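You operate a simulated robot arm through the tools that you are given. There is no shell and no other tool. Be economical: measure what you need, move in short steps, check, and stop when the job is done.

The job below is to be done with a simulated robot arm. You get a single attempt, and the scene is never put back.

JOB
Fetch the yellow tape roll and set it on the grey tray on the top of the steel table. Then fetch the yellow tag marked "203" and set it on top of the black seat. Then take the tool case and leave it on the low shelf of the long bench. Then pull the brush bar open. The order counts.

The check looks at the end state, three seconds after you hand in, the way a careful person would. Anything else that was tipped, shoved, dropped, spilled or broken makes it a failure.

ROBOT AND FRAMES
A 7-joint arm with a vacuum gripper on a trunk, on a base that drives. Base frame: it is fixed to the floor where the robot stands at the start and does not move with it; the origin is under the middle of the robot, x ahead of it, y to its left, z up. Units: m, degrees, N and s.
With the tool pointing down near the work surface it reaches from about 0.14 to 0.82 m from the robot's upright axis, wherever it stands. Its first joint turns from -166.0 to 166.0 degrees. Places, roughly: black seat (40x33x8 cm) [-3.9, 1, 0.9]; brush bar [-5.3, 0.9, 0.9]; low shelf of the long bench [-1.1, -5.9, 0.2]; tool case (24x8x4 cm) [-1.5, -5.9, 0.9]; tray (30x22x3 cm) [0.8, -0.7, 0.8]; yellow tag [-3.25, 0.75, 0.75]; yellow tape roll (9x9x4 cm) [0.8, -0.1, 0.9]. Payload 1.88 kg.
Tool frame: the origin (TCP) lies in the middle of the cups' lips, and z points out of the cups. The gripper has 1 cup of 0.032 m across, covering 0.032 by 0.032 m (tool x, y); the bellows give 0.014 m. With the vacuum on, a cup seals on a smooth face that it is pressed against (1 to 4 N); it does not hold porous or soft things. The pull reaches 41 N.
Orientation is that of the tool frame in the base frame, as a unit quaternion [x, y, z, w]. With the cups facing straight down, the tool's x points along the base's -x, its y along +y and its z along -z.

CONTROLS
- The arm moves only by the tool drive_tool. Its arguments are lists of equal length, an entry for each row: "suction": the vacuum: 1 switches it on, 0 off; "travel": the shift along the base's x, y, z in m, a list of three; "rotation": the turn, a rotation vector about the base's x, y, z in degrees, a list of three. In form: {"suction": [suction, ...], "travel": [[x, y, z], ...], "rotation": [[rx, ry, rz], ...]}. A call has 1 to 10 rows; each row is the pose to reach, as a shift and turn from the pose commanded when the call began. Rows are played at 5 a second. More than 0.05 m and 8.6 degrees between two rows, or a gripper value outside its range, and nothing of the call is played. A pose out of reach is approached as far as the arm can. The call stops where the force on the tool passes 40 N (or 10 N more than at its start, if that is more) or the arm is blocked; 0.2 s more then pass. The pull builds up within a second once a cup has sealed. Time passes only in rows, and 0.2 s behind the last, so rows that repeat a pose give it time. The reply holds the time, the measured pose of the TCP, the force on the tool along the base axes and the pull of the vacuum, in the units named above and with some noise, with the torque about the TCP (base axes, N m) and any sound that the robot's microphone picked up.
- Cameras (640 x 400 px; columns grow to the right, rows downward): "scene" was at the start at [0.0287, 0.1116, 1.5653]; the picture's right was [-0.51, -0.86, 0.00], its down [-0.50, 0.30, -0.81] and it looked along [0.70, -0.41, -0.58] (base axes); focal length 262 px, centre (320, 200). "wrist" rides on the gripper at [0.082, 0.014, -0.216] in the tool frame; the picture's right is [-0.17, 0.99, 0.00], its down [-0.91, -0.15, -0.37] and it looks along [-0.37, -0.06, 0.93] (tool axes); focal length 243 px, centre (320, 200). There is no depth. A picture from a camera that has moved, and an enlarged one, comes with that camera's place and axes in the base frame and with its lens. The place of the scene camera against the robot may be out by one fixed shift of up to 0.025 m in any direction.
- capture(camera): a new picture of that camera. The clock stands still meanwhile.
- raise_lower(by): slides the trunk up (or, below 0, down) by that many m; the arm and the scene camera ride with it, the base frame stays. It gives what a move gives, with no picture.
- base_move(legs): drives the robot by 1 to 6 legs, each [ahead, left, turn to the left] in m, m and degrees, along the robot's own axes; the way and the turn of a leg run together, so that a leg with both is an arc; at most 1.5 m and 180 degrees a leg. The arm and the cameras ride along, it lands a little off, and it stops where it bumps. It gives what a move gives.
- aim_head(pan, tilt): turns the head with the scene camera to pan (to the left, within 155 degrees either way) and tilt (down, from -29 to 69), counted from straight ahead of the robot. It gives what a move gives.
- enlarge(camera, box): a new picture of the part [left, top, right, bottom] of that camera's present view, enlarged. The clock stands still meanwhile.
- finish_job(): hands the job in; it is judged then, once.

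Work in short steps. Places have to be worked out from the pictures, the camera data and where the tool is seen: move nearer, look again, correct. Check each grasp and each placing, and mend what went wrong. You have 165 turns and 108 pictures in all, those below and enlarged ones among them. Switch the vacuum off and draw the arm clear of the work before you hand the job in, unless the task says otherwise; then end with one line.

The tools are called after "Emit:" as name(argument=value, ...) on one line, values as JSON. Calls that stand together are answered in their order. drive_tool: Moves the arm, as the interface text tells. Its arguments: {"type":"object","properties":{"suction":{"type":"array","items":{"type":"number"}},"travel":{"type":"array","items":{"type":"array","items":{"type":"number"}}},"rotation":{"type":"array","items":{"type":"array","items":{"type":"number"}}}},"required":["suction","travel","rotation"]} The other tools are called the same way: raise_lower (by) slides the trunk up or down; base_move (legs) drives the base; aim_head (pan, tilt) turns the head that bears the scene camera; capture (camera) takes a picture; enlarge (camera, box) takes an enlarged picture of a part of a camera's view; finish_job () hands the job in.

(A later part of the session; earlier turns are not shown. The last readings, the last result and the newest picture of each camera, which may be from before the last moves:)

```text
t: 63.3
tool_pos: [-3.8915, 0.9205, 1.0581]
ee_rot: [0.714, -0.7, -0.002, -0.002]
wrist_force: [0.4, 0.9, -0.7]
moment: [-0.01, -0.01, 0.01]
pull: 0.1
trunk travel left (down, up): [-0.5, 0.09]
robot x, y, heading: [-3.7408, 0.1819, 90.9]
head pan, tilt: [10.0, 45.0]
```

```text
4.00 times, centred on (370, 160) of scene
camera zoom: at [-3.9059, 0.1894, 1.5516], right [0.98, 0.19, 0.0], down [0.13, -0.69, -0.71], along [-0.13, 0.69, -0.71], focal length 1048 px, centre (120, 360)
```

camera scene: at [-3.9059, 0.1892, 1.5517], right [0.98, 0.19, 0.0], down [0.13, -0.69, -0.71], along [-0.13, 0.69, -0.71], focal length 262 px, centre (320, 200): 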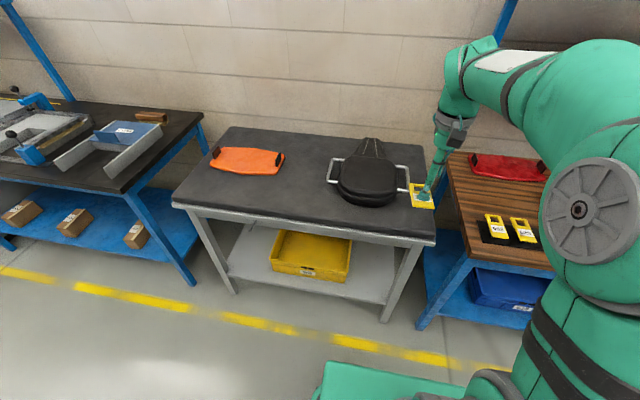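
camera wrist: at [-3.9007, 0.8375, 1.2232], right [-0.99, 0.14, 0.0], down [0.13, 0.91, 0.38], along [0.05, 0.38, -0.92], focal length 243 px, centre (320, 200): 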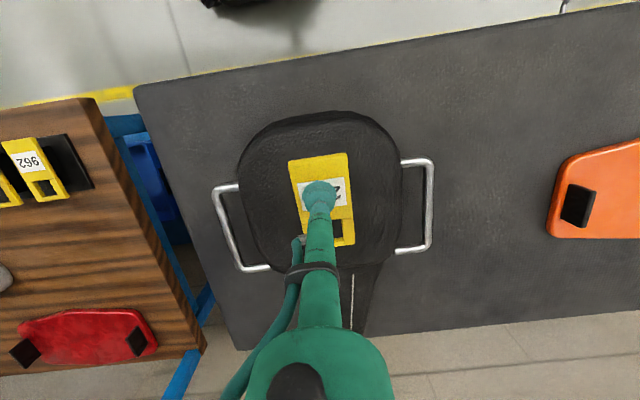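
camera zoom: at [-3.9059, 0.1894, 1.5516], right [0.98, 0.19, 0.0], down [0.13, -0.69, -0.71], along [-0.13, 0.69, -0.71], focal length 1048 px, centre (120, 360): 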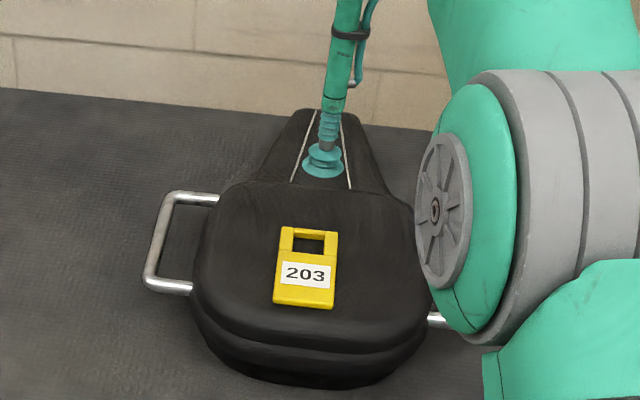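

The tag lies flat on the seat. I draw the arm in, back off, and turn round toward the long bench near y ≈ -5.9.

Emit:
drive_tool(suction=[0, 0, 0, 0, 0, 0, 0, 0, 0, 0], travel=[[0, -0.02, 0.04], [0, -0.06, 0.06], [0.02, -0.1, 0.08], [0.04, -0.14, 0.1], [0.06, -0.18, 0.11], [0.08, -0.22, 0.12], [0.1, -0.26, 0.13], [0.12, -0.3, 0.13], [0.14, -0.34, 0.13], [0.15, -0.36, 0.13]], rotation=[[0, 0, 0], [0, 0, 0], [0, 0, 0], [0, 0, 0], [0, 0, 0], [0, 0, 0], [0, 0, 0], [0, 0, 0], [0, 0, 0], [0, 0, 0]])

Emit:
base_move(legs=[[-0.7, 0, 0], [0, 0, -170]])

Emit:
aim_head(pan=15, tilt=15)

Emit:
capture(camera="scene")

```text
t: 65.5
tool_pos: [-3.7389, 0.5588, 1.1888]
ee_rot: [0.714, -0.7, -0.002, -0.002]
wrist_force: [-0.1, -0.8, -0.4]
moment: [-0.01, -0.01, 0.04]
pull: 0.1
trunk travel left (down, up): [-0.5, 0.09]
robot x, y, heading: [-3.7432, 0.1817, 90.8]
head pan, tilt: [10.0, 45.0]
```

```text
t: 76.2
tool_pos: [-3.6559, -0.8832, 1.1876]
ee_rot: [0.624, 0.782, -0.003, 0.003]
wrist_force: [-1.2, 0.1, -0.1]
moment: [0.02, 0.0, -0.01]
pull: 0.1
trunk travel left (down, up): [-0.5, 0.09]
robot x, y, heading: [-3.728, -0.5101, -77.7]
head pan, tilt: [10.0, 45.0]
```

```text
t: 77.2
tool_pos: [-3.6565, -0.8831, 1.1884]
ee_rot: [0.624, 0.782, -0.003, 0.003]
wrist_force: [0.0, 0.5, -0.5]
moment: [0.01, 0.02, -0.02]
pull: 0.1
trunk travel left (down, up): [-0.5, 0.09]
robot x, y, heading: [-3.7344, -0.5094, -77.4]
head pan, tilt: [15.0, 15.0]
```

```text
71 pictures are left
camera scene: at [-3.5265, -0.5063, 1.5984], right [-0.89, -0.46, 0.0], down [-0.12, 0.23, -0.97], along [0.45, -0.86, -0.26], focal length 262 px, centre (320, 200)
```

scene: 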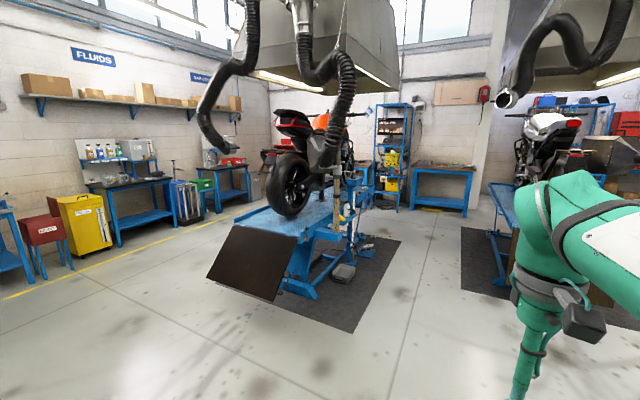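

The long bench should be behind the left lift. I'll go down the clear aisle at x ≈ -3.3 between the two lifts and look again.

Emit:
base_move(legs=[[0, 0, -12.5], [0, 0.42, 0], [1.2, 0, 0]])

Emit:
aim_head(pan=0, tilt=20)

Emit:
capture(camera="scene")

```text
t: 86.3
tool_pos: [-3.3152, -2.1075, 1.1884]
ee_rot: [0.703, 0.711, -0.002, 0.003]
wrist_force: [0.5, -0.4, 0.3]
moment: [-0.01, -0.03, 0.0]
pull: 0.1
trunk travel left (down, up): [-0.5, 0.09]
robot x, y, heading: [-3.3045, -1.7264, -89.6]
head pan, tilt: [15.0, 15.0]
```

```text
t: 87.1
tool_pos: [-3.3156, -2.108, 1.1884]
ee_rot: [0.703, 0.712, -0.003, 0.002]
wrist_force: [-1.0, 0.3, 0.1]
moment: [0.02, -0.01, 0.01]
pull: 0.1
trunk travel left (down, up): [-0.5, 0.09]
robot x, y, heading: [-3.3097, -1.7304, -89.5]
head pan, tilt: [0.0, 20.0]
```

```text
70 pictures are left
camera scene: at [-3.1312, -1.7672, 1.5904], right [-1.0, -0.01, 0.0], down [0.0, 0.34, -0.94], along [0.01, -0.94, -0.34], focal length 262 px, centre (320, 200)
```

scene: 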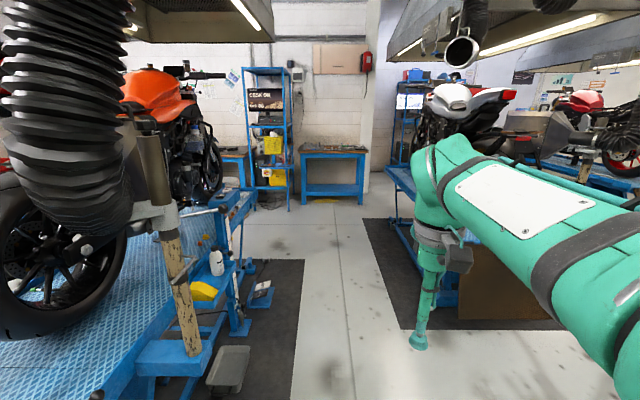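

The aisle is clear. I continue down it to y ≈ -4.3 and look left toward the long bench.

Emit:
base_move(legs=[[1.3, 0, 0], [1.3, 0, 0]])

Emit:
aim_head(pan=55, tilt=20)

Emit:
capture(camera="scene")

```text
t: 99.6
tool_pos: [-3.2443, -4.6876, 1.1881]
ee_rot: [0.694, 0.72, -0.003, 0.002]
wrist_force: [0.2, -0.3, 0.3]
moment: [-0.02, 0.02, -0.04]
pull: 0.0
trunk travel left (down, up): [-0.5, 0.09]
robot x, y, heading: [-3.2466, -4.308, -88.3]
head pan, tilt: [0.0, 20.0]
```

```text
t: 100.9
tool_pos: [-3.2428, -4.6862, 1.1891]
ee_rot: [0.694, 0.72, -0.003, 0.003]
wrist_force: [0.3, 0.5, -0.9]
moment: [0.03, -0.02, -0.01]
pull: 0.1
trunk travel left (down, up): [-0.5, 0.09]
robot x, y, heading: [-3.2468, -4.3053, -88.0]
head pan, tilt: [55.0, 20.0]
```

```text
69 pictures are left
camera scene: at [-2.9941, -4.3008, 1.5903], right [-0.55, -0.84, 0.0], down [-0.29, 0.19, -0.94], along [0.79, -0.52, -0.34], focal length 262 px, centre (320, 200)
```

scene: 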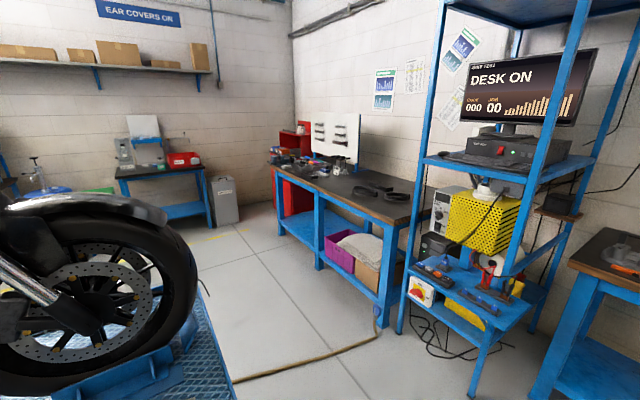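

The long bench spans x ≈ -1.95…-0.15 with its front at y ≈ -5.5. I zoom to find the tool case and the low shelf's contents.

Emit:
enlarge(camera="scene", box=[260, 110, 440, 230])

Emit:
enlarge(camera="scene", box=[200, 200, 440, 400])

```text
3.33 times, centred on (350, 170) of scene
camera zoom: at [-2.9941, -4.3008, 1.5903], right [-0.55, -0.84, 0.0], down [-0.29, 0.19, -0.94], along [0.79, -0.52, -0.34], focal length 873 px, centre (220, 300)
```

zoom: 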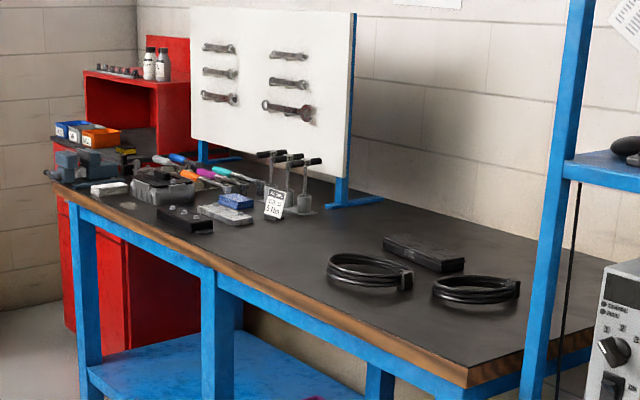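

```text
2.00 times, centred on (320, 300) of scene
camera zoom: at [-2.9941, -4.3008, 1.5903], right [-0.55, -0.84, 0.0], down [-0.29, 0.19, -0.94], along [0.79, -0.52, -0.34], focal length 524 px, centre (320, 0)
```

zoom: 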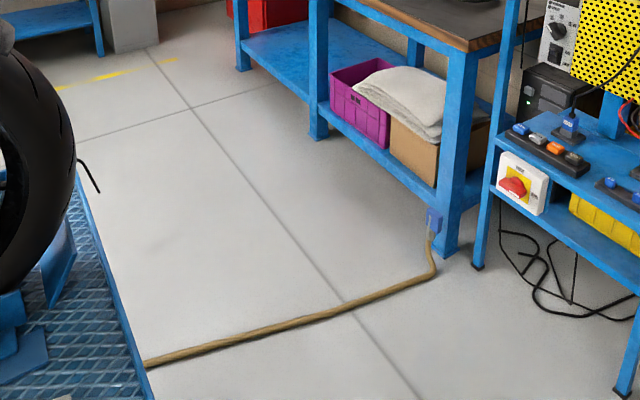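

The tool case is the flat black box behind the cable coils. The shelf's east half is empty. A hose lies across the floor on this side, so instead of crossing it I'll go back and round the lift's north end to come down its east side.

Emit:
base_move(legs=[[-1.5, 0, 0], [-1.5, 0, 0], [0, 0, 88], [1.4, 0, 0], [1.4, 0, 0]])

Emit:
aim_head(pan=-80, tilt=20)

Emit:
capture(camera="scene")

```text
t: 132.1
tool_pos: [-0.1938, -1.3964, 1.189]
ee_rot: [0.013, 1.0, 0.0, 0.003]
wrist_force: [0.2, 0.0, -0.2]
moment: [0.01, 0.01, -0.02]
pull: 0.0
trunk travel left (down, up): [-0.5, 0.09]
robot x, y, heading: [-0.5731, -1.3713, -1.8]
head pan, tilt: [55.0, 20.0]
```

```text
t: 134.3
tool_pos: [-0.1951, -1.3962, 1.1887]
ee_rot: [0.013, 1.0, 0.0, 0.003]
wrist_force: [-0.2, -0.8, 0.7]
moment: [-0.02, 0.03, 0.0]
pull: 0.0
trunk travel left (down, up): [-0.5, 0.09]
robot x, y, heading: [-0.5732, -1.3719, -1.6]
head pan, tilt: [-80.0, 20.0]
```

```text
66 pictures are left
camera scene: at [-0.6017, -1.3104, 1.5903], right [-0.99, -0.14, 0.0], down [-0.05, 0.34, -0.94], along [0.13, -0.93, -0.34], focal length 262 px, centre (320, 200)
```

scene: 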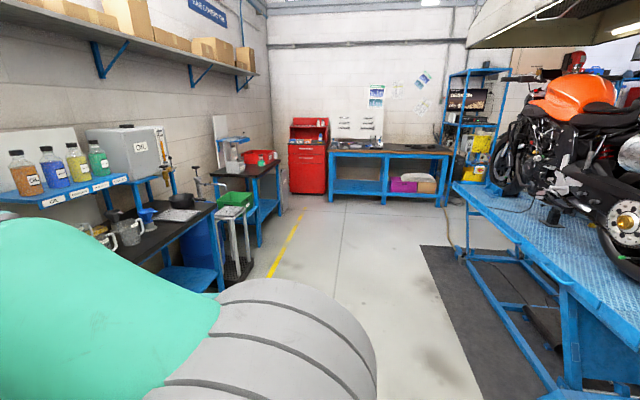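

The east corridor is clear and the hose stays at the far west end. I turn to face the bench and drive down.

Emit:
base_move(legs=[[0, 0, -88.4], [1.5, 0, 0], [1.5, -0.1, 0], [0.35, -0.4, 0]])

Emit:
aim_head(pan=-15, tilt=35)

Emit:
capture(camera="scene")

```text
refused: leg 3 is longer than a leg can be; nothing moved
```

```text
t: 135.7
tool_pos: [-0.1937, -1.3964, 1.1888]
ee_rot: [0.012, 1.0, -0.001, 0.003]
wrist_force: [1.0, 0.1, -0.2]
moment: [0.04, -0.01, 0.02]
pull: 0.1
trunk travel left (down, up): [-0.5, 0.09]
robot x, y, heading: [-0.5718, -1.372, -1.8]
head pan, tilt: [-15.0, 35.0]
```

```text
65 pictures are left
camera scene: at [-0.5307, -1.2438, 1.5665], right [-0.29, -0.96, 0.0], down [-0.55, 0.17, -0.82], along [0.78, -0.24, -0.57], focal length 262 px, centre (320, 200)
```

scene: 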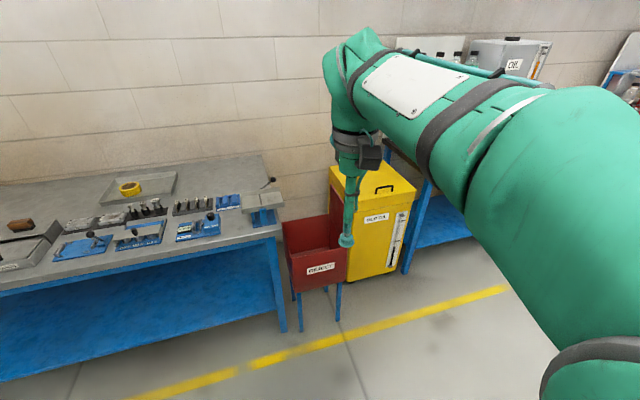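

One leg was too long. I repeat with shorter legs.

Emit:
base_move(legs=[[0, 0, -88.4], [1.5, 0, 0], [1.45, -0.1, 0], [0.4, -0.35, 0]])

Emit:
capture(camera="scene")

Emit:
capture(camera="wrist")

```text
t: 156.3
tool_pos: [-1.0041, -5.1046, 1.1886]
ee_rot: [0.704, 0.71, -0.003, 0.003]
wrist_force: [0.5, 1.0, 0.0]
moment: [-0.02, -0.01, -0.02]
pull: 0.0
trunk travel left (down, up): [-0.5, 0.09]
robot x, y, heading: [-0.9974, -4.7281, -89.5]
head pan, tilt: [-15.0, 35.0]
```

```text
64 pictures are left
camera scene: at [-0.842, -4.7566, 1.5665], right [-0.97, 0.25, 0.0], down [0.15, 0.55, -0.82], along [-0.21, -0.79, -0.57], focal length 262 px, centre (320, 200)
```

scene: 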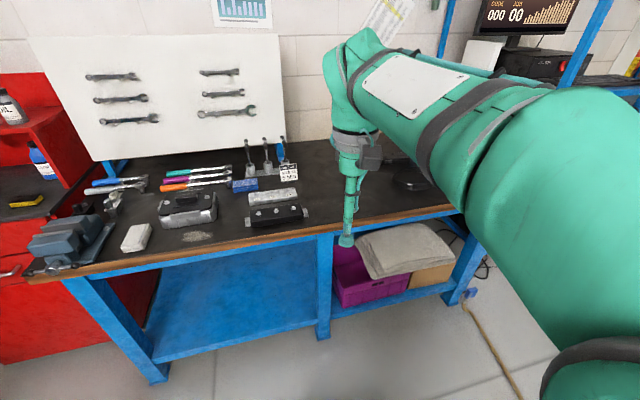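

```text
63 pictures are left
camera wrist: at [-0.9912, -5.0209, 1.4049], right [0.99, -0.16, 0.0], down [-0.14, -0.91, 0.38], along [-0.06, -0.38, -0.92], focal length 243 px, centre (320, 200)
```

wrist: 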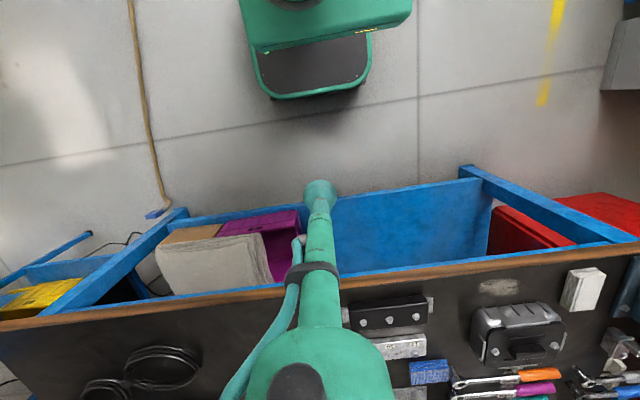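

The bench front is at y ≈ -5.57 and the floor hose is off at x ≈ -2. I drive nearer and toward the case, then look with the wrist camera.

Emit:
base_move(legs=[[0.36, -0.32, 0]])

Emit:
aim_head(pan=-5, tilt=45)

Emit:
capture(camera="scene")

Emit:
capture(camera="wrist")

```text
t: 159.2
tool_pos: [-1.3184, -5.4752, 1.1888]
ee_rot: [0.701, 0.713, -0.003, 0.002]
wrist_force: [-0.5, 0.2, 0.1]
moment: [-0.02, -0.02, 0.02]
pull: 0.1
trunk travel left (down, up): [-0.5, 0.09]
robot x, y, heading: [-1.3125, -5.0962, -89.2]
head pan, tilt: [-15.0, 35.0]
```

```text
t: 159.9
tool_pos: [-1.3192, -5.4743, 1.1898]
ee_rot: [0.701, 0.713, -0.002, 0.003]
wrist_force: [0.7, 0.4, 0.2]
moment: [-0.03, 0.0, -0.01]
pull: 0.1
trunk travel left (down, up): [-0.5, 0.09]
robot x, y, heading: [-1.3127, -5.0933, -89.4]
head pan, tilt: [-5.0, 45.0]
```

```text
62 pictures are left
camera scene: at [-1.144, -5.1214, 1.5517], right [-1.0, 0.08, 0.0], down [0.05, 0.7, -0.71], along [-0.05, -0.71, -0.71], focal length 262 px, centre (320, 200)
```

scene: 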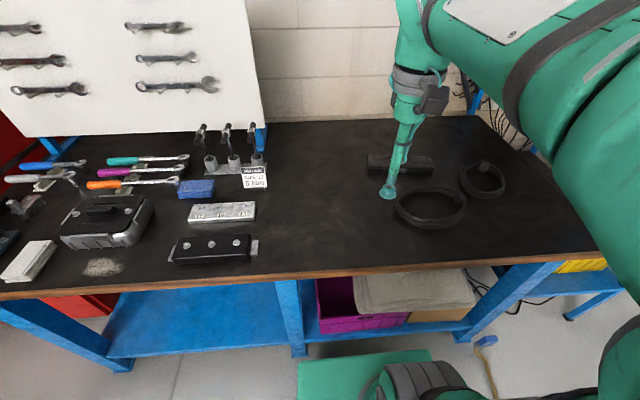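

```text
61 pictures are left
camera wrist: at [-1.3071, -5.3907, 1.4049], right [0.99, -0.15, 0.0], down [-0.14, -0.91, 0.38], along [-0.06, -0.38, -0.92], focal length 243 px, centre (320, 200)
```

wrist: 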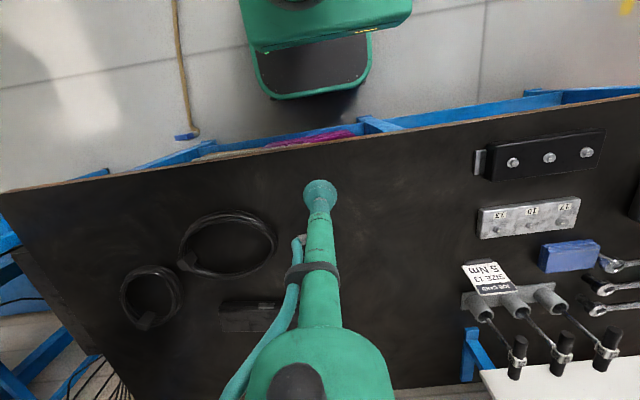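

The case's centre is at about (-1.555, -5.97), behind the coils, slightly out of reach. I move the base closer and place the tool to the side for a good view.

Emit:
base_move(legs=[[0.1, -0.13, 0]])

Emit:
drive_tool(suction=[0, 0, 0, 0, 0], travel=[[0.03, -0.04, -0.01], [0.06, -0.08, -0.03], [0.09, -0.12, -0.05], [0.11, -0.15, -0.07], [0.11, -0.16, -0.08]], rotation=[[0, 0, 0], [0, 0, 0], [0, 0, 0], [0, 0, 0], [0, 0, 0]])

Emit:
capture(camera="wrist")

Emit:
enlarge(camera="scene", box=[320, 120, 520, 245])

```text
t: 161.3
tool_pos: [-1.4467, -5.5768, 1.189]
ee_rot: [0.701, 0.713, -0.003, 0.002]
wrist_force: [0.2, -0.7, 0.1]
moment: [-0.02, 0.01, -0.01]
pull: 0.3
trunk travel left (down, up): [-0.5, 0.09]
robot x, y, heading: [-1.4433, -5.2012, -89.2]
head pan, tilt: [-5.0, 45.0]
```

```text
refused: row 1 steps farther than a row can; nothing moved
```

```text
60 pictures are left
camera wrist: at [-1.436, -5.4934, 1.4049], right [0.99, -0.15, 0.0], down [-0.14, -0.91, 0.38], along [-0.06, -0.38, -0.92], focal length 243 px, centre (320, 200)
```

wrist: 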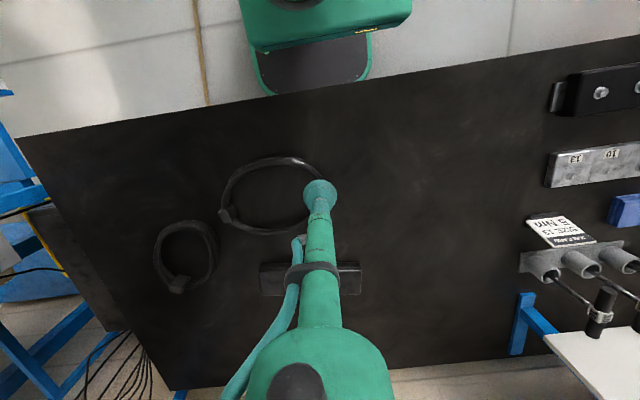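

```text
3.20 times, centred on (420, 182) of scene
camera zoom: at [-1.2726, -5.2241, 1.5517], right [-1.0, 0.08, 0.0], down [0.05, 0.7, -0.71], along [-0.05, -0.7, -0.71], focal length 838 px, centre (0, 256)
```

zoom: 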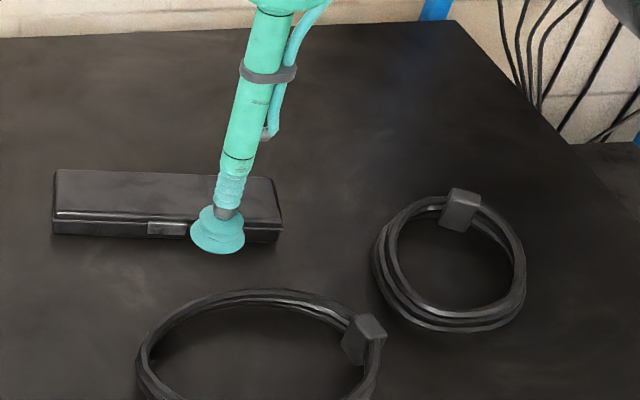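

The case top is smooth, centre about (-1.54, -5.955). I move the cup over it at z ≈ 0.98 and check alignment.

Emit:
drive_tool(suction=[0, 0, 0, 0, 0, 0, 0, 0, 0, 0], travel=[[-0.009, -0.038, -0.021], [-0.018, -0.076, -0.042], [-0.027, -0.114, -0.063], [-0.036, -0.152, -0.084], [-0.046, -0.19, -0.105], [-0.055, -0.228, -0.126], [-0.064, -0.266, -0.147], [-0.073, -0.304, -0.168], [-0.082, -0.342, -0.189], [-0.091, -0.378, -0.209]], rotation=[[0, 0, 0], [0, 0, 0], [0, 0, 0], [0, 0, 0], [0, 0, 0], [0, 0, 0], [0, 0, 0], [0, 0, 0], [0, 0, 0], [0, 0, 0]])

Emit:
enlarge(camera="wrist", box=[220, 150, 420, 275])

Emit:
enlarge(camera="scene", box=[320, 120, 520, 245])

```text
t: 163.5
tool_pos: [-1.5386, -5.9557, 0.9782]
ee_rot: [0.702, 0.713, -0.002, 0.002]
wrist_force: [-0.2, -0.4, 1.1]
moment: [0.0, -0.03, -0.01]
pull: 0.0
trunk travel left (down, up): [-0.5, 0.09]
robot x, y, heading: [-1.4406, -5.1975, -89.2]
head pan, tilt: [-5.0, 45.0]
```

```text
3.20 times, centred on (320, 212) of wrist
camera zoom: at [-1.5268, -5.8727, 1.1952], right [0.99, -0.15, 0.0], down [-0.14, -0.91, 0.38], along [-0.06, -0.38, -0.92], focal length 776 px, centre (320, 160)
```

zoom: 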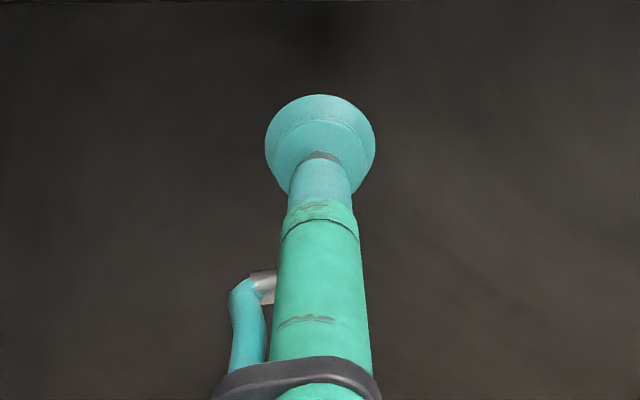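

```text
3.20 times, centred on (420, 182) of scene
camera zoom: at [-1.2727, -5.2244, 1.5517], right [-1.0, 0.08, 0.0], down [0.05, 0.7, -0.71], along [-0.05, -0.7, -0.71], focal length 838 px, centre (0, 256)
```

zoom: 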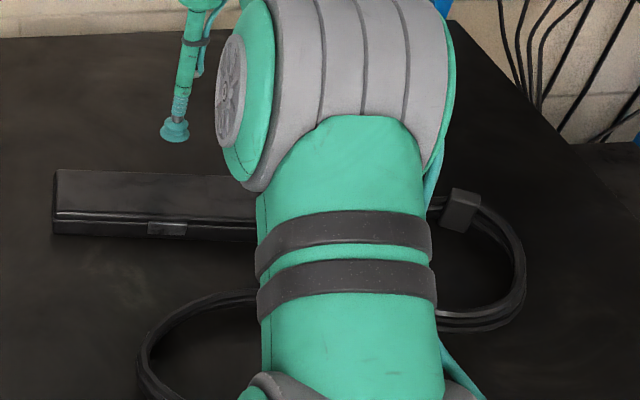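

The scene view suggests a further 1.2 cm in -y. The wrist zoom shows no edges, so I take the full wrist picture to settle it.

Emit:
capture(camera="wrist")

```text
56 pictures are left
camera wrist: at [-1.5268, -5.8727, 1.1952], right [0.99, -0.15, 0.0], down [-0.14, -0.91, 0.38], along [-0.06, -0.38, -0.92], focal length 243 px, centre (320, 200)
```

wrist: 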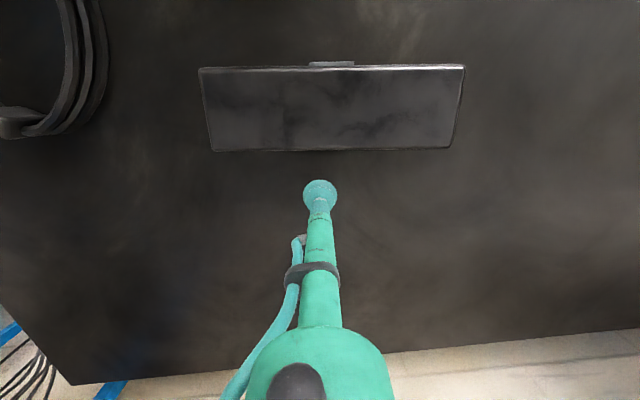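

All views agree once the case top is at z ≈ 0.93, with its centre at about (-1.518, -5.892). I move over it at the present height and check.

Emit:
drive_tool(suction=[0, 0, 0], travel=[[0.01, 0.03, 0.005], [0.02, 0.062, 0.005], [0.02, 0.062, 0]], rotation=[[0, 0, 0], [0, 0, 0], [0, 0, 0]])

Emit:
capture(camera="wrist")

Emit:
enlarge(camera="scene", box=[320, 120, 480, 220])

```text
t: 164.3
tool_pos: [-1.5186, -5.8937, 0.9798]
ee_rot: [0.701, 0.713, -0.002, 0.003]
wrist_force: [0.3, -0.7, -0.1]
moment: [-0.04, 0.0, -0.01]
pull: 0.0
trunk travel left (down, up): [-0.5, 0.09]
robot x, y, heading: [-1.4423, -5.1991, -89.6]
head pan, tilt: [-5.0, 45.0]
```

```text
55 pictures are left
camera wrist: at [-1.5067, -5.8105, 1.1949], right [0.99, -0.15, 0.0], down [-0.14, -0.91, 0.38], along [-0.06, -0.38, -0.92], focal length 243 px, centre (320, 200)
```

wrist: 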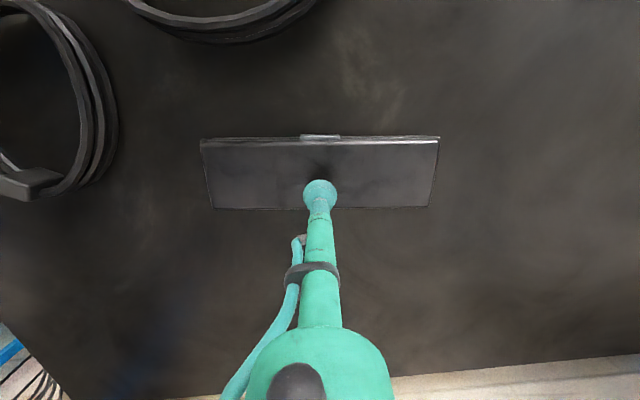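

```text
4.00 times, centred on (400, 170) of scene
camera zoom: at [-1.2725, -5.2238, 1.5516], right [-1.0, 0.08, 0.0], down [0.05, 0.7, -0.71], along [-0.05, -0.71, -0.71], focal length 1048 px, centre (0, 320)
```

zoom: 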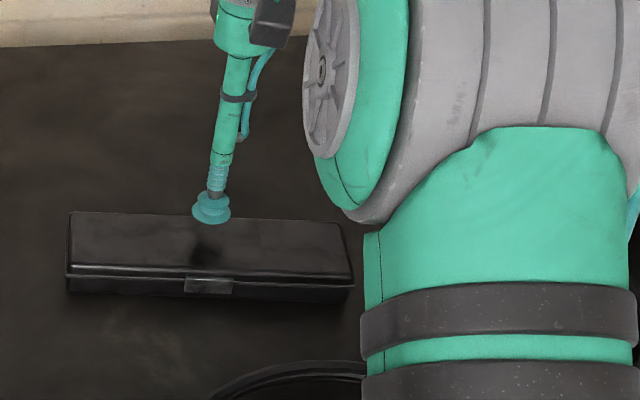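

The cup's shadow falls on the case's centre. I descend with vacuum on, in small steps.

Emit:
drive_tool(suction=[1, 1, 1, 1, 1, 1], travel=[[0, 0, -0.03], [0, 0, -0.038], [0, 0, -0.042], [0, 0, -0.045], [0, 0, -0.047], [0, 0, -0.047]], rotation=[[0, 0, 0], [0, 0, 0], [0, 0, 0], [0, 0, 0], [0, 0, 0], [0, 0, 0]])

```text
t: 165.5
tool_pos: [-1.5203, -5.8964, 0.94]
ee_rot: [0.701, 0.713, -0.009, 0.008]
wrist_force: [0.2, -0.5, 9.4]
moment: [0.32, -0.05, -0.28]
pull: 40.7
trunk travel left (down, up): [-0.5, 0.09]
robot x, y, heading: [-1.4447, -5.1988, -89.7]
head pan, tilt: [-5.0, 45.0]
stopped in row 5: the force on the tool passed its limit (the readings are from after the stop); the commanded pose is now the measured one
```

Sealed at z ≈ 0.94. I lift gently and check.

Emit:
drive_tool(suction=[1, 1, 1, 1, 1, 1], travel=[[0, 0, 0.01], [0, 0, 0.03], [0, 0, 0.06], [0, 0, 0.1], [0, 0, 0.14], [0, 0, 0.14]], rotation=[[0, 0, 0], [0, 0, 0], [0, 0, 0], [0, 0, 0], [0, 0, 0], [0, 0, 0]])

Emit:
capture(camera="wrist")

```text
t: 166.9
tool_pos: [-1.5192, -5.8947, 1.0785]
ee_rot: [0.702, 0.713, -0.007, 0.006]
wrist_force: [1.2, 1.0, -2.7]
moment: [-0.06, 0.02, -0.02]
pull: 40.7
trunk travel left (down, up): [-0.5, 0.09]
robot x, y, heading: [-1.4386, -5.1964, -89.4]
head pan, tilt: [-5.0, 45.0]
```

```text
53 pictures are left
camera wrist: at [-1.5078, -5.8081, 1.294], right [0.99, -0.15, 0.0], down [-0.14, -0.91, 0.39], along [-0.06, -0.39, -0.92], focal length 243 px, centre (320, 200)
```

wrist: 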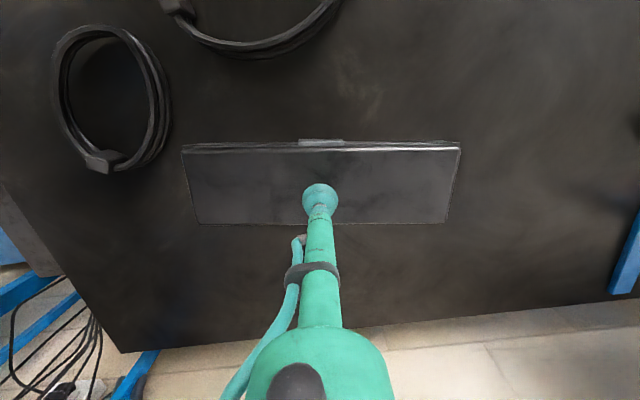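

The case is held (about 0.3 kg). I retract it toward the robot and up, then back the base off and shift to x ≈ -0.6, opposite the empty half of the shelf.

Emit:
drive_tool(suction=[1, 1, 1, 1, 1, 1, 1, 1], travel=[[0.01, 0.04, 0.01], [0.02, 0.08, 0.02], [0.03, 0.12, 0.03], [0.04, 0.16, 0.04], [0.05, 0.2, 0.05], [0.06, 0.24, 0.06], [0.07, 0.28, 0.07], [0.08, 0.32, 0.07]], rotation=[[0, 0, 0], [0, 0, 0], [0, 0, 0], [0, 0, 0], [0, 0, 0], [0, 0, 0], [0, 0, 0], [0, 0, 0]])

Emit:
base_move(legs=[[-0.45, 0, 0], [0, 0.85, 0]])

Emit:
aim_head(pan=0, tilt=40)

Emit:
capture(camera="scene")

```text
t: 168.7
tool_pos: [-1.4397, -5.5761, 1.1494]
ee_rot: [0.702, 0.712, -0.007, 0.006]
wrist_force: [-0.5, 0.2, -3.3]
moment: [-0.01, 0.0, 0.02]
pull: 40.8
trunk travel left (down, up): [-0.5, 0.09]
robot x, y, heading: [-1.4428, -5.1947, -89.4]
head pan, tilt: [-5.0, 45.0]
```

```text
t: 175.6
tool_pos: [-0.5918, -5.1108, 1.1484]
ee_rot: [0.701, 0.713, -0.007, 0.006]
wrist_force: [-0.2, 0.4, -3.9]
moment: [-0.03, 0.04, -0.05]
pull: 40.4
trunk travel left (down, up): [-0.5, 0.09]
robot x, y, heading: [-0.5938, -4.734, -89.2]
head pan, tilt: [-5.0, 45.0]
```

```text
t: 176.2
tool_pos: [-0.5905, -5.1097, 1.1485]
ee_rot: [0.701, 0.713, -0.006, 0.006]
wrist_force: [-0.5, -0.3, -3.9]
moment: [-0.02, -0.02, -0.01]
pull: 40.0
trunk travel left (down, up): [-0.5, 0.09]
robot x, y, heading: [-0.5934, -4.7329, -89.4]
head pan, tilt: [0.0, 40.0]
```

```text
52 pictures are left
camera scene: at [-0.4169, -4.7615, 1.5589], right [-1.0, -0.01, 0.0], down [-0.01, 0.64, -0.77], along [0.01, -0.77, -0.64], focal length 262 px, centre (320, 200)
```

scene: 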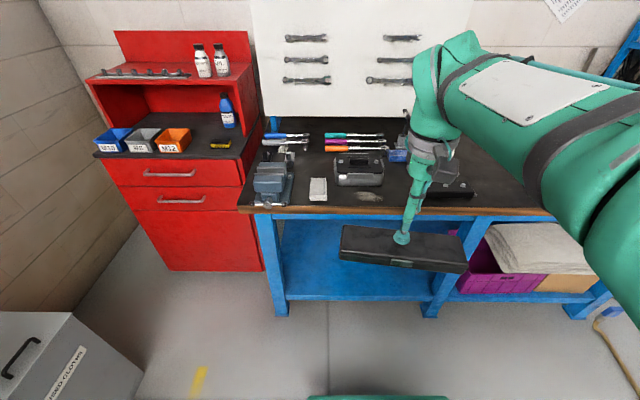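

The empty bay spans x ≈ -0.19…-1.08, with the shelf at z ≈ 0.20 and its front at y ≈ -5.53. I extend slightly and lower the trunk in front of the bench.

Emit:
drive_tool(suction=[1, 1, 1], travel=[[-0.01, -0.04, 0], [-0.02, -0.08, -0.02], [-0.02, -0.12, -0.04]], rotation=[[0, 0, 0], [0, 0, 0], [0, 0, 0]])

Emit:
raise_lower(by=-0.45)

Emit:
aim_head(pan=0, tilt=25)

Emit:
capture(camera="scene")

```text
t: 177.0
tool_pos: [-0.6112, -5.2294, 1.106]
ee_rot: [0.701, 0.713, -0.007, 0.005]
wrist_force: [0.1, 0.2, -4.0]
moment: [-0.04, 0.04, 0.02]
pull: 40.1
trunk travel left (down, up): [-0.5, 0.09]
robot x, y, heading: [-0.593, -4.7345, -89.5]
head pan, tilt: [0.0, 40.0]
```

```text
refused: -0.45 is not a number from -0.4 to 0.4
```

```text
t: 177.8
tool_pos: [-0.6119, -5.2297, 1.1061]
ee_rot: [0.701, 0.713, -0.007, 0.006]
wrist_force: [0.0, -0.7, -3.6]
moment: [-0.03, 0.02, -0.01]
pull: 40.7
trunk travel left (down, up): [-0.5, 0.09]
robot x, y, heading: [-0.5937, -4.732, -89.4]
head pan, tilt: [0.0, 25.0]
```

```text
51 pictures are left
camera scene: at [-0.4168, -4.7687, 1.5822], right [-1.0, -0.01, 0.0], down [0.0, 0.42, -0.91], along [0.01, -0.91, -0.42], focal length 262 px, centre (320, 200)
```

scene: 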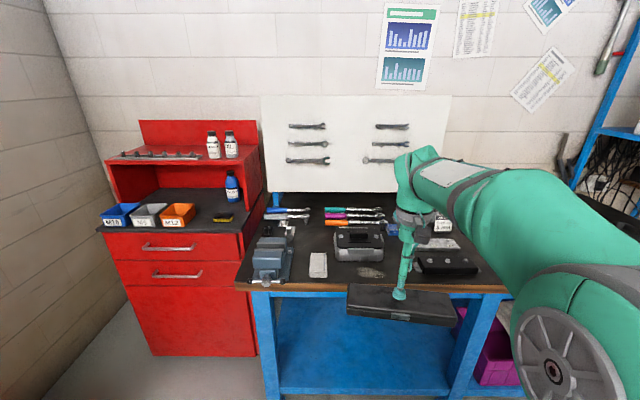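

The trunk step is limited to 0.4 m. I lower by 0.4.

Emit:
raise_lower(by=-0.4)

Emit:
capture(camera="scene")

```text
t: 181.6
tool_pos: [-0.6114, -5.2292, 0.7068]
ee_rot: [0.701, 0.714, -0.006, 0.006]
wrist_force: [0.5, 0.1, -4.0]
moment: [-0.04, -0.02, -0.03]
pull: 40.7
trunk travel left (down, up): [-0.1, 0.49]
robot x, y, heading: [-0.5926, -4.7311, -89.4]
head pan, tilt: [0.0, 25.0]
```

```text
50 pictures are left
camera scene: at [-0.4168, -4.7687, 1.1823], right [-1.0, -0.01, 0.0], down [0.0, 0.42, -0.91], along [0.01, -0.91, -0.42], focal length 262 px, centre (320, 200)
```

scene: 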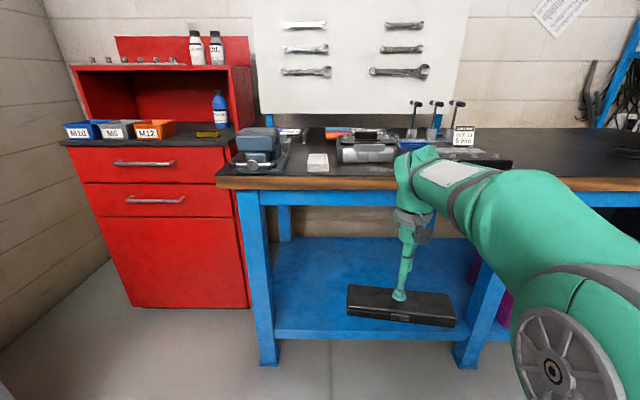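

The bay opening runs from z ≈ 0.21 to 0.80. I lower the trunk the rest of the way, then bring the case down in front of the bench with a 20° forward tilt.

Emit:
raise_lower(by=-0.09)

Emit:
drive_tool(suction=[1, 1, 1, 1, 1, 1, 1], travel=[[0, -0.03, -0.02], [0, -0.06, -0.05], [0, -0.09, -0.09], [0, -0.11, -0.13], [0, -0.11, -0.17], [0, -0.11, -0.21], [0, -0.11, -0.24]], rotation=[[0, 0, 0], [-4, 0, 0], [-8, 0, 0], [-12, 0, 0], [-16, 0, 0], [-20, 0, 0], [-20, 0, 0]])

Emit:
capture(camera="scene")

Emit:
capture(camera="wrist")

```text
t: 182.9
tool_pos: [-0.6121, -5.2284, 0.6163]
ee_rot: [0.701, 0.713, -0.007, 0.006]
wrist_force: [0.4, -0.1, -4.5]
moment: [-0.04, 0.0, -0.01]
pull: 41.2
trunk travel left (down, up): [-0.01, 0.58]
robot x, y, heading: [-0.5924, -4.7301, -89.4]
head pan, tilt: [0.0, 25.0]
```

```text
t: 184.5
tool_pos: [-0.6113, -5.3379, 0.378]
ee_rot: [0.689, 0.701, -0.132, 0.128]
wrist_force: [0.5, -0.4, -3.6]
moment: [0.01, -0.03, 0.01]
pull: 40.2
trunk travel left (down, up): [-0.01, 0.58]
robot x, y, heading: [-0.5945, -4.7292, -89.4]
head pan, tilt: [0.0, 25.0]
```

```text
49 pictures are left
camera scene: at [-0.4168, -4.7686, 1.0923], right [-1.0, -0.01, 0.0], down [0.0, 0.42, -0.91], along [0.01, -0.91, -0.42], focal length 262 px, centre (320, 200)
```

scene: 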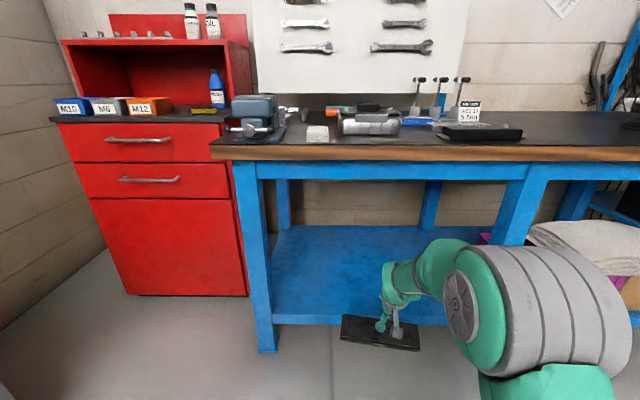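

```text
48 pictures are left
camera wrist: at [-0.6005, -5.1838, 0.5507], right [0.99, -0.14, 0.05], down [-0.14, -0.72, 0.68], along [-0.06, -0.68, -0.73], focal length 243 px, centre (320, 200)
```

wrist: 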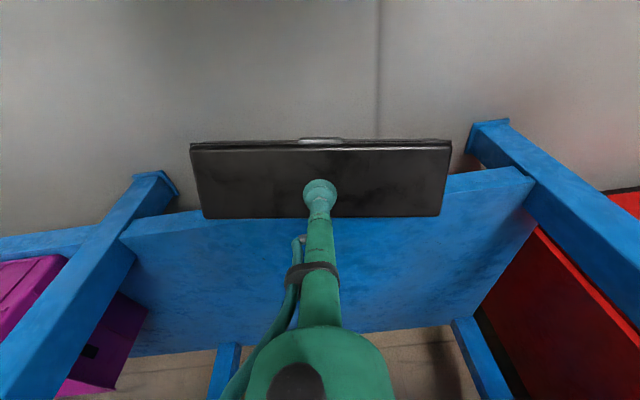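

The case is centred in the bay and clears the shelf. I drive ahead 0.2 m to bring it over the shelf edge, then check.

Emit:
base_move(legs=[[0.22, 0, 0]])

Emit:
capture(camera="scene")

Emit:
capture(camera="wrist")

```text
t: 186.2
tool_pos: [-0.606, -5.5582, 0.3783]
ee_rot: [0.687, 0.703, -0.129, 0.127]
wrist_force: [-1.0, 0.6, -4.0]
moment: [0.01, 0.0, 0.01]
pull: 40.7
trunk travel left (down, up): [-0.01, 0.58]
robot x, y, heading: [-0.59, -4.9502, -89.1]
head pan, tilt: [0.0, 25.0]
```

```text
47 pictures are left
camera scene: at [-0.4135, -4.9883, 1.0922], right [-1.0, -0.02, 0.0], down [-0.01, 0.42, -0.91], along [0.01, -0.91, -0.42], focal length 262 px, centre (320, 200)
```

scene: 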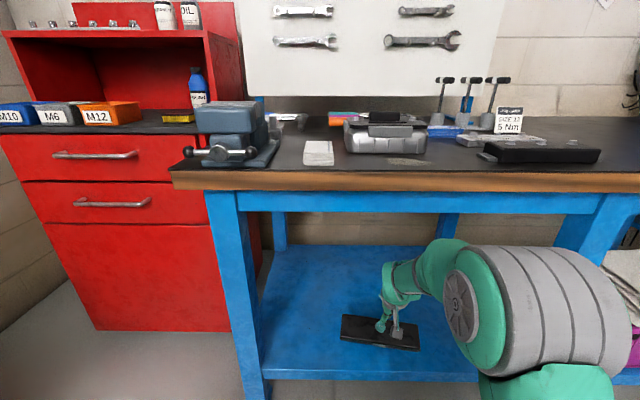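

```text
46 pictures are left
camera wrist: at [-0.5951, -5.4043, 0.5508], right [0.99, -0.13, 0.05], down [-0.13, -0.72, 0.68], along [-0.05, -0.68, -0.73], focal length 243 px, centre (320, 200)
```

wrist: 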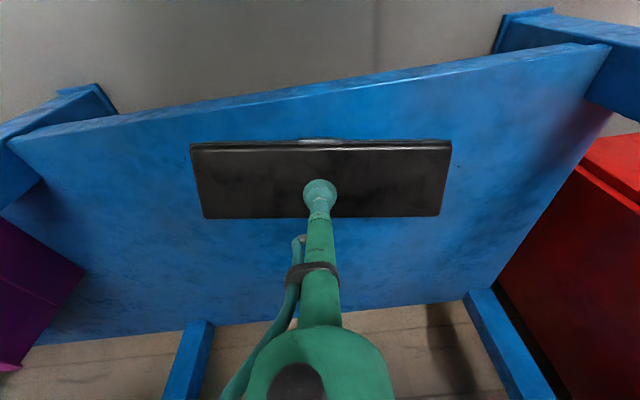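

The case is over the shelf with the arm clear of the apron. I reach in 0.11 m more and lower to just above the shelf.

Emit:
drive_tool(suction=[1, 1, 1, 1, 1], travel=[[0, -0.035, -0.02], [0, -0.07, -0.04], [0, -0.1, -0.06], [0, -0.11, -0.08], [0, -0.11, -0.09]], rotation=[[0, 0, 0], [0, 0, 0], [0, 0, 0], [0, 0, 0], [0, 0, 0]])

Emit:
capture(camera="scene")

Emit:
capture(camera="wrist")

```text
t: 187.4
tool_pos: [-0.6052, -5.668, 0.2872]
ee_rot: [0.687, 0.703, -0.13, 0.128]
wrist_force: [0.4, -0.4, -4.0]
moment: [0.03, 0.05, -0.02]
pull: 40.5
trunk travel left (down, up): [-0.01, 0.58]
robot x, y, heading: [-0.5962, -4.9479, -89.1]
head pan, tilt: [0.0, 25.0]
```

```text
45 pictures are left
camera scene: at [-0.4135, -4.9883, 1.0923], right [-1.0, -0.02, 0.0], down [-0.01, 0.42, -0.91], along [0.01, -0.91, -0.42], focal length 262 px, centre (320, 200)
```

scene: 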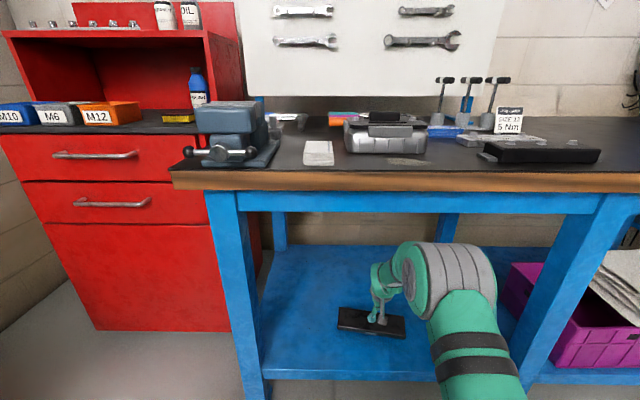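

```text
44 pictures are left
camera wrist: at [-0.5943, -5.5145, 0.4608], right [0.99, -0.13, 0.05], down [-0.13, -0.72, 0.68], along [-0.05, -0.68, -0.73], focal length 243 px, centre (320, 200)
```

wrist: 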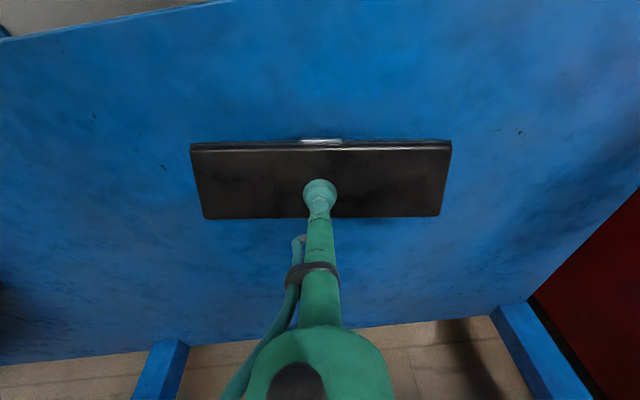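

Nearly there; I lower in small steps until the front edge touches.

Emit:
drive_tool(suction=[1, 1, 1, 1], travel=[[0, 0, -0.008], [0, 0, -0.013], [0, 0, -0.017], [0, 0, -0.02]], rotation=[[2, 0, 0], [4, 0, 0], [6, 0, 0], [8, 0, 0]])

```text
t: 188.4
tool_pos: [-0.6044, -5.6679, 0.2673]
ee_rot: [0.694, 0.711, -0.081, 0.079]
wrist_force: [0.1, -0.7, -1.6]
moment: [0.08, 0.23, 0.08]
pull: 40.7
trunk travel left (down, up): [-0.01, 0.58]
robot x, y, heading: [-0.5919, -4.953, -89.2]
head pan, tilt: [0.0, 25.0]
```

The load has dropped, so it is touching. I press a little further, levelling some more.

Emit:
drive_tool(suction=[1, 1, 1], travel=[[0, 0, -0.003], [0, 0, -0.006], [0, 0, -0.006]], rotation=[[2, 0, 0], [5, 0, 0], [5, 0, 0]])

Emit:
capture(camera="wrist")

```text
t: 189.2
tool_pos: [-0.6051, -5.6687, 0.2628]
ee_rot: [0.697, 0.713, -0.051, 0.048]
wrist_force: [-0.6, -0.7, 0.1]
moment: [0.11, 0.25, 0.05]
pull: 41.0
trunk travel left (down, up): [-0.01, 0.58]
robot x, y, heading: [-0.5911, -4.9481, -89.3]
head pan, tilt: [0.0, 25.0]
```

```text
43 pictures are left
camera wrist: at [-0.5947, -5.5575, 0.4649], right [0.99, -0.14, 0.02], down [-0.13, -0.86, 0.5], along [-0.05, -0.5, -0.87], focal length 243 px, centre (320, 200)
```

wrist: 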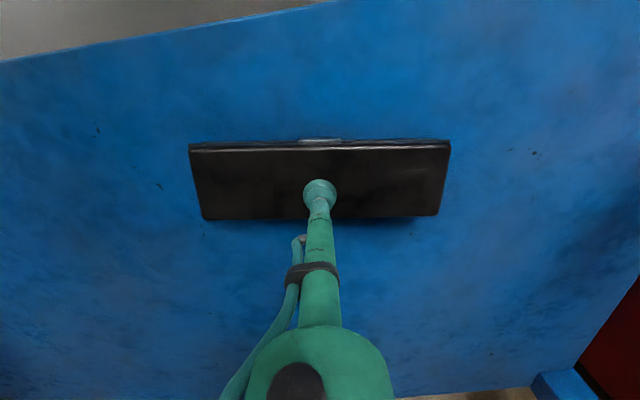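

Contact is confirmed (load about zero and 8° of tilt left). I release, wait, and draw off along the tool axis.

Emit:
drive_tool(suction=[0, 0, 0, 0, 0, 0, 0, 0], travel=[[0, 0, 0], [0, 0, 0], [0, 0, 0], [0, 0, 0], [0, 0.001, 0.006], [0, 0.003, 0.02], [0, 0.01, 0.04], [0, 0.03, 0.06]], rotation=[[0, 0, 0], [0, 0, 0], [0, 0, 0], [0, 0, 0], [0, 0, 0], [0, 0, 0], [-2, 0, 0], [-6, 0, 0]])

Emit:
capture(camera="scene")

Emit:
capture(camera="wrist")

```text
t: 191.0
tool_pos: [-0.6048, -5.6384, 0.3223]
ee_rot: [0.693, 0.711, -0.088, 0.086]
wrist_force: [-0.7, 0.9, 0.0]
moment: [-0.01, -0.03, -0.01]
pull: 0.0
trunk travel left (down, up): [-0.01, 0.58]
robot x, y, heading: [-0.5901, -4.9514, -89.2]
head pan, tilt: [0.0, 25.0]
```

```text
42 pictures are left
camera scene: at [-0.4136, -4.9885, 1.0922], right [-1.0, -0.02, 0.0], down [-0.01, 0.42, -0.91], along [0.01, -0.91, -0.42], focal length 262 px, centre (320, 200)
```

scene: 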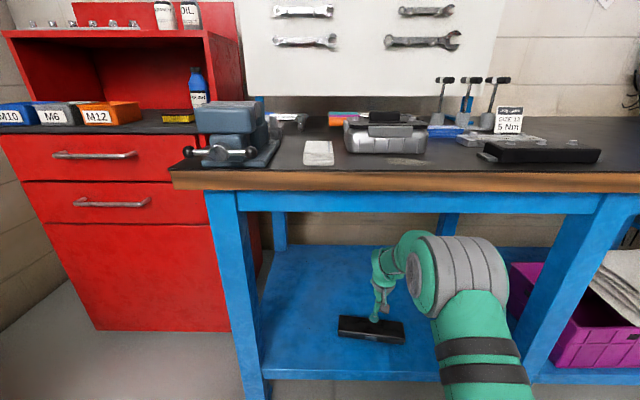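

```text
41 pictures are left
camera wrist: at [-0.5938, -5.5064, 0.5121], right [0.99, -0.14, 0.03], down [-0.13, -0.8, 0.59], along [-0.05, -0.58, -0.81], focal length 243 px, centre (320, 200)
```

wrist: 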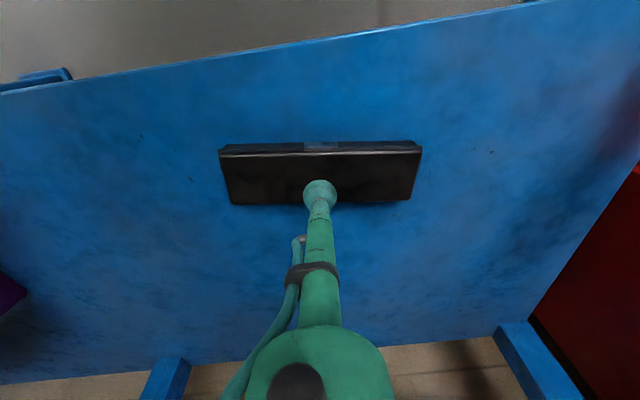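

The case lies on the shelf. I back straight out, then bring the arm and trunk back up.

Emit:
base_move(legs=[[-0.5, 0, 0]])

Emit:
drive_tool(suction=[0, 0, 0, 0, 0, 0, 0, 0], travel=[[0, 0, 0.04], [0, 0, 0.08], [0, 0.02, 0.12], [0, 0.05, 0.16], [0, 0.09, 0.19], [0, 0.13, 0.22], [0, 0.17, 0.25], [0, 0.21, 0.28]], rotation=[[2, 0, 0], [4, 0, 0], [6, 0, 0], [8, 0, 0], [10, 0, 0], [12, 0, 0], [14, 0, 0], [14, 0, 0]])

Emit:
raise_lower(by=0.4)

Emit:
capture(camera="scene")

```text
t: 193.9
tool_pos: [-0.6128, -5.1406, 0.3225]
ee_rot: [0.694, 0.71, -0.087, 0.085]
wrist_force: [0.5, -0.5, 0.0]
moment: [0.02, 0.05, 0.01]
pull: 0.1
trunk travel left (down, up): [-0.01, 0.58]
robot x, y, heading: [-0.5986, -4.4552, -89.3]
head pan, tilt: [0.0, 25.0]
```

```text
t: 195.7
tool_pos: [-0.6125, -4.9281, 0.6023]
ee_rot: [0.7, 0.714, 0.001, -0.001]
wrist_force: [-0.8, -0.8, -0.6]
moment: [0.03, -0.02, 0.01]
pull: 0.2
trunk travel left (down, up): [-0.01, 0.58]
robot x, y, heading: [-0.5985, -4.4478, -88.8]
head pan, tilt: [0.0, 25.0]
```

```text
t: 199.5
tool_pos: [-0.6131, -4.9281, 1.0027]
ee_rot: [0.7, 0.715, 0.0, 0.0]
wrist_force: [-0.5, -0.1, -0.5]
moment: [0.01, -0.01, 0.0]
pull: 0.0
trunk travel left (down, up): [-0.41, 0.18]
robot x, y, heading: [-0.6025, -4.4545, -88.9]
head pan, tilt: [0.0, 25.0]
```

```text
40 pictures are left
camera scene: at [-0.4218, -4.4896, 1.4922], right [-1.0, -0.02, 0.0], down [-0.01, 0.42, -0.91], along [0.01, -0.91, -0.42], focal length 262 px, centre (320, 200)
```

scene: 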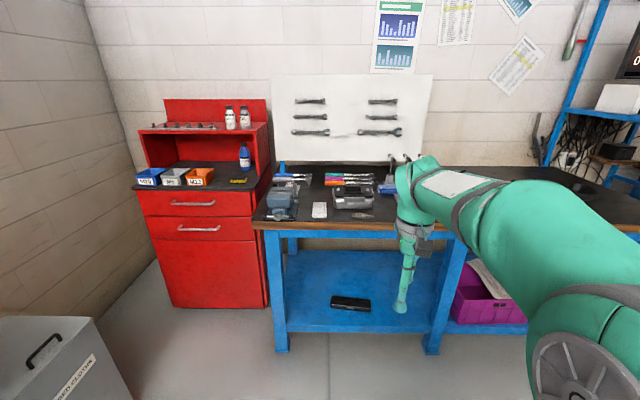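

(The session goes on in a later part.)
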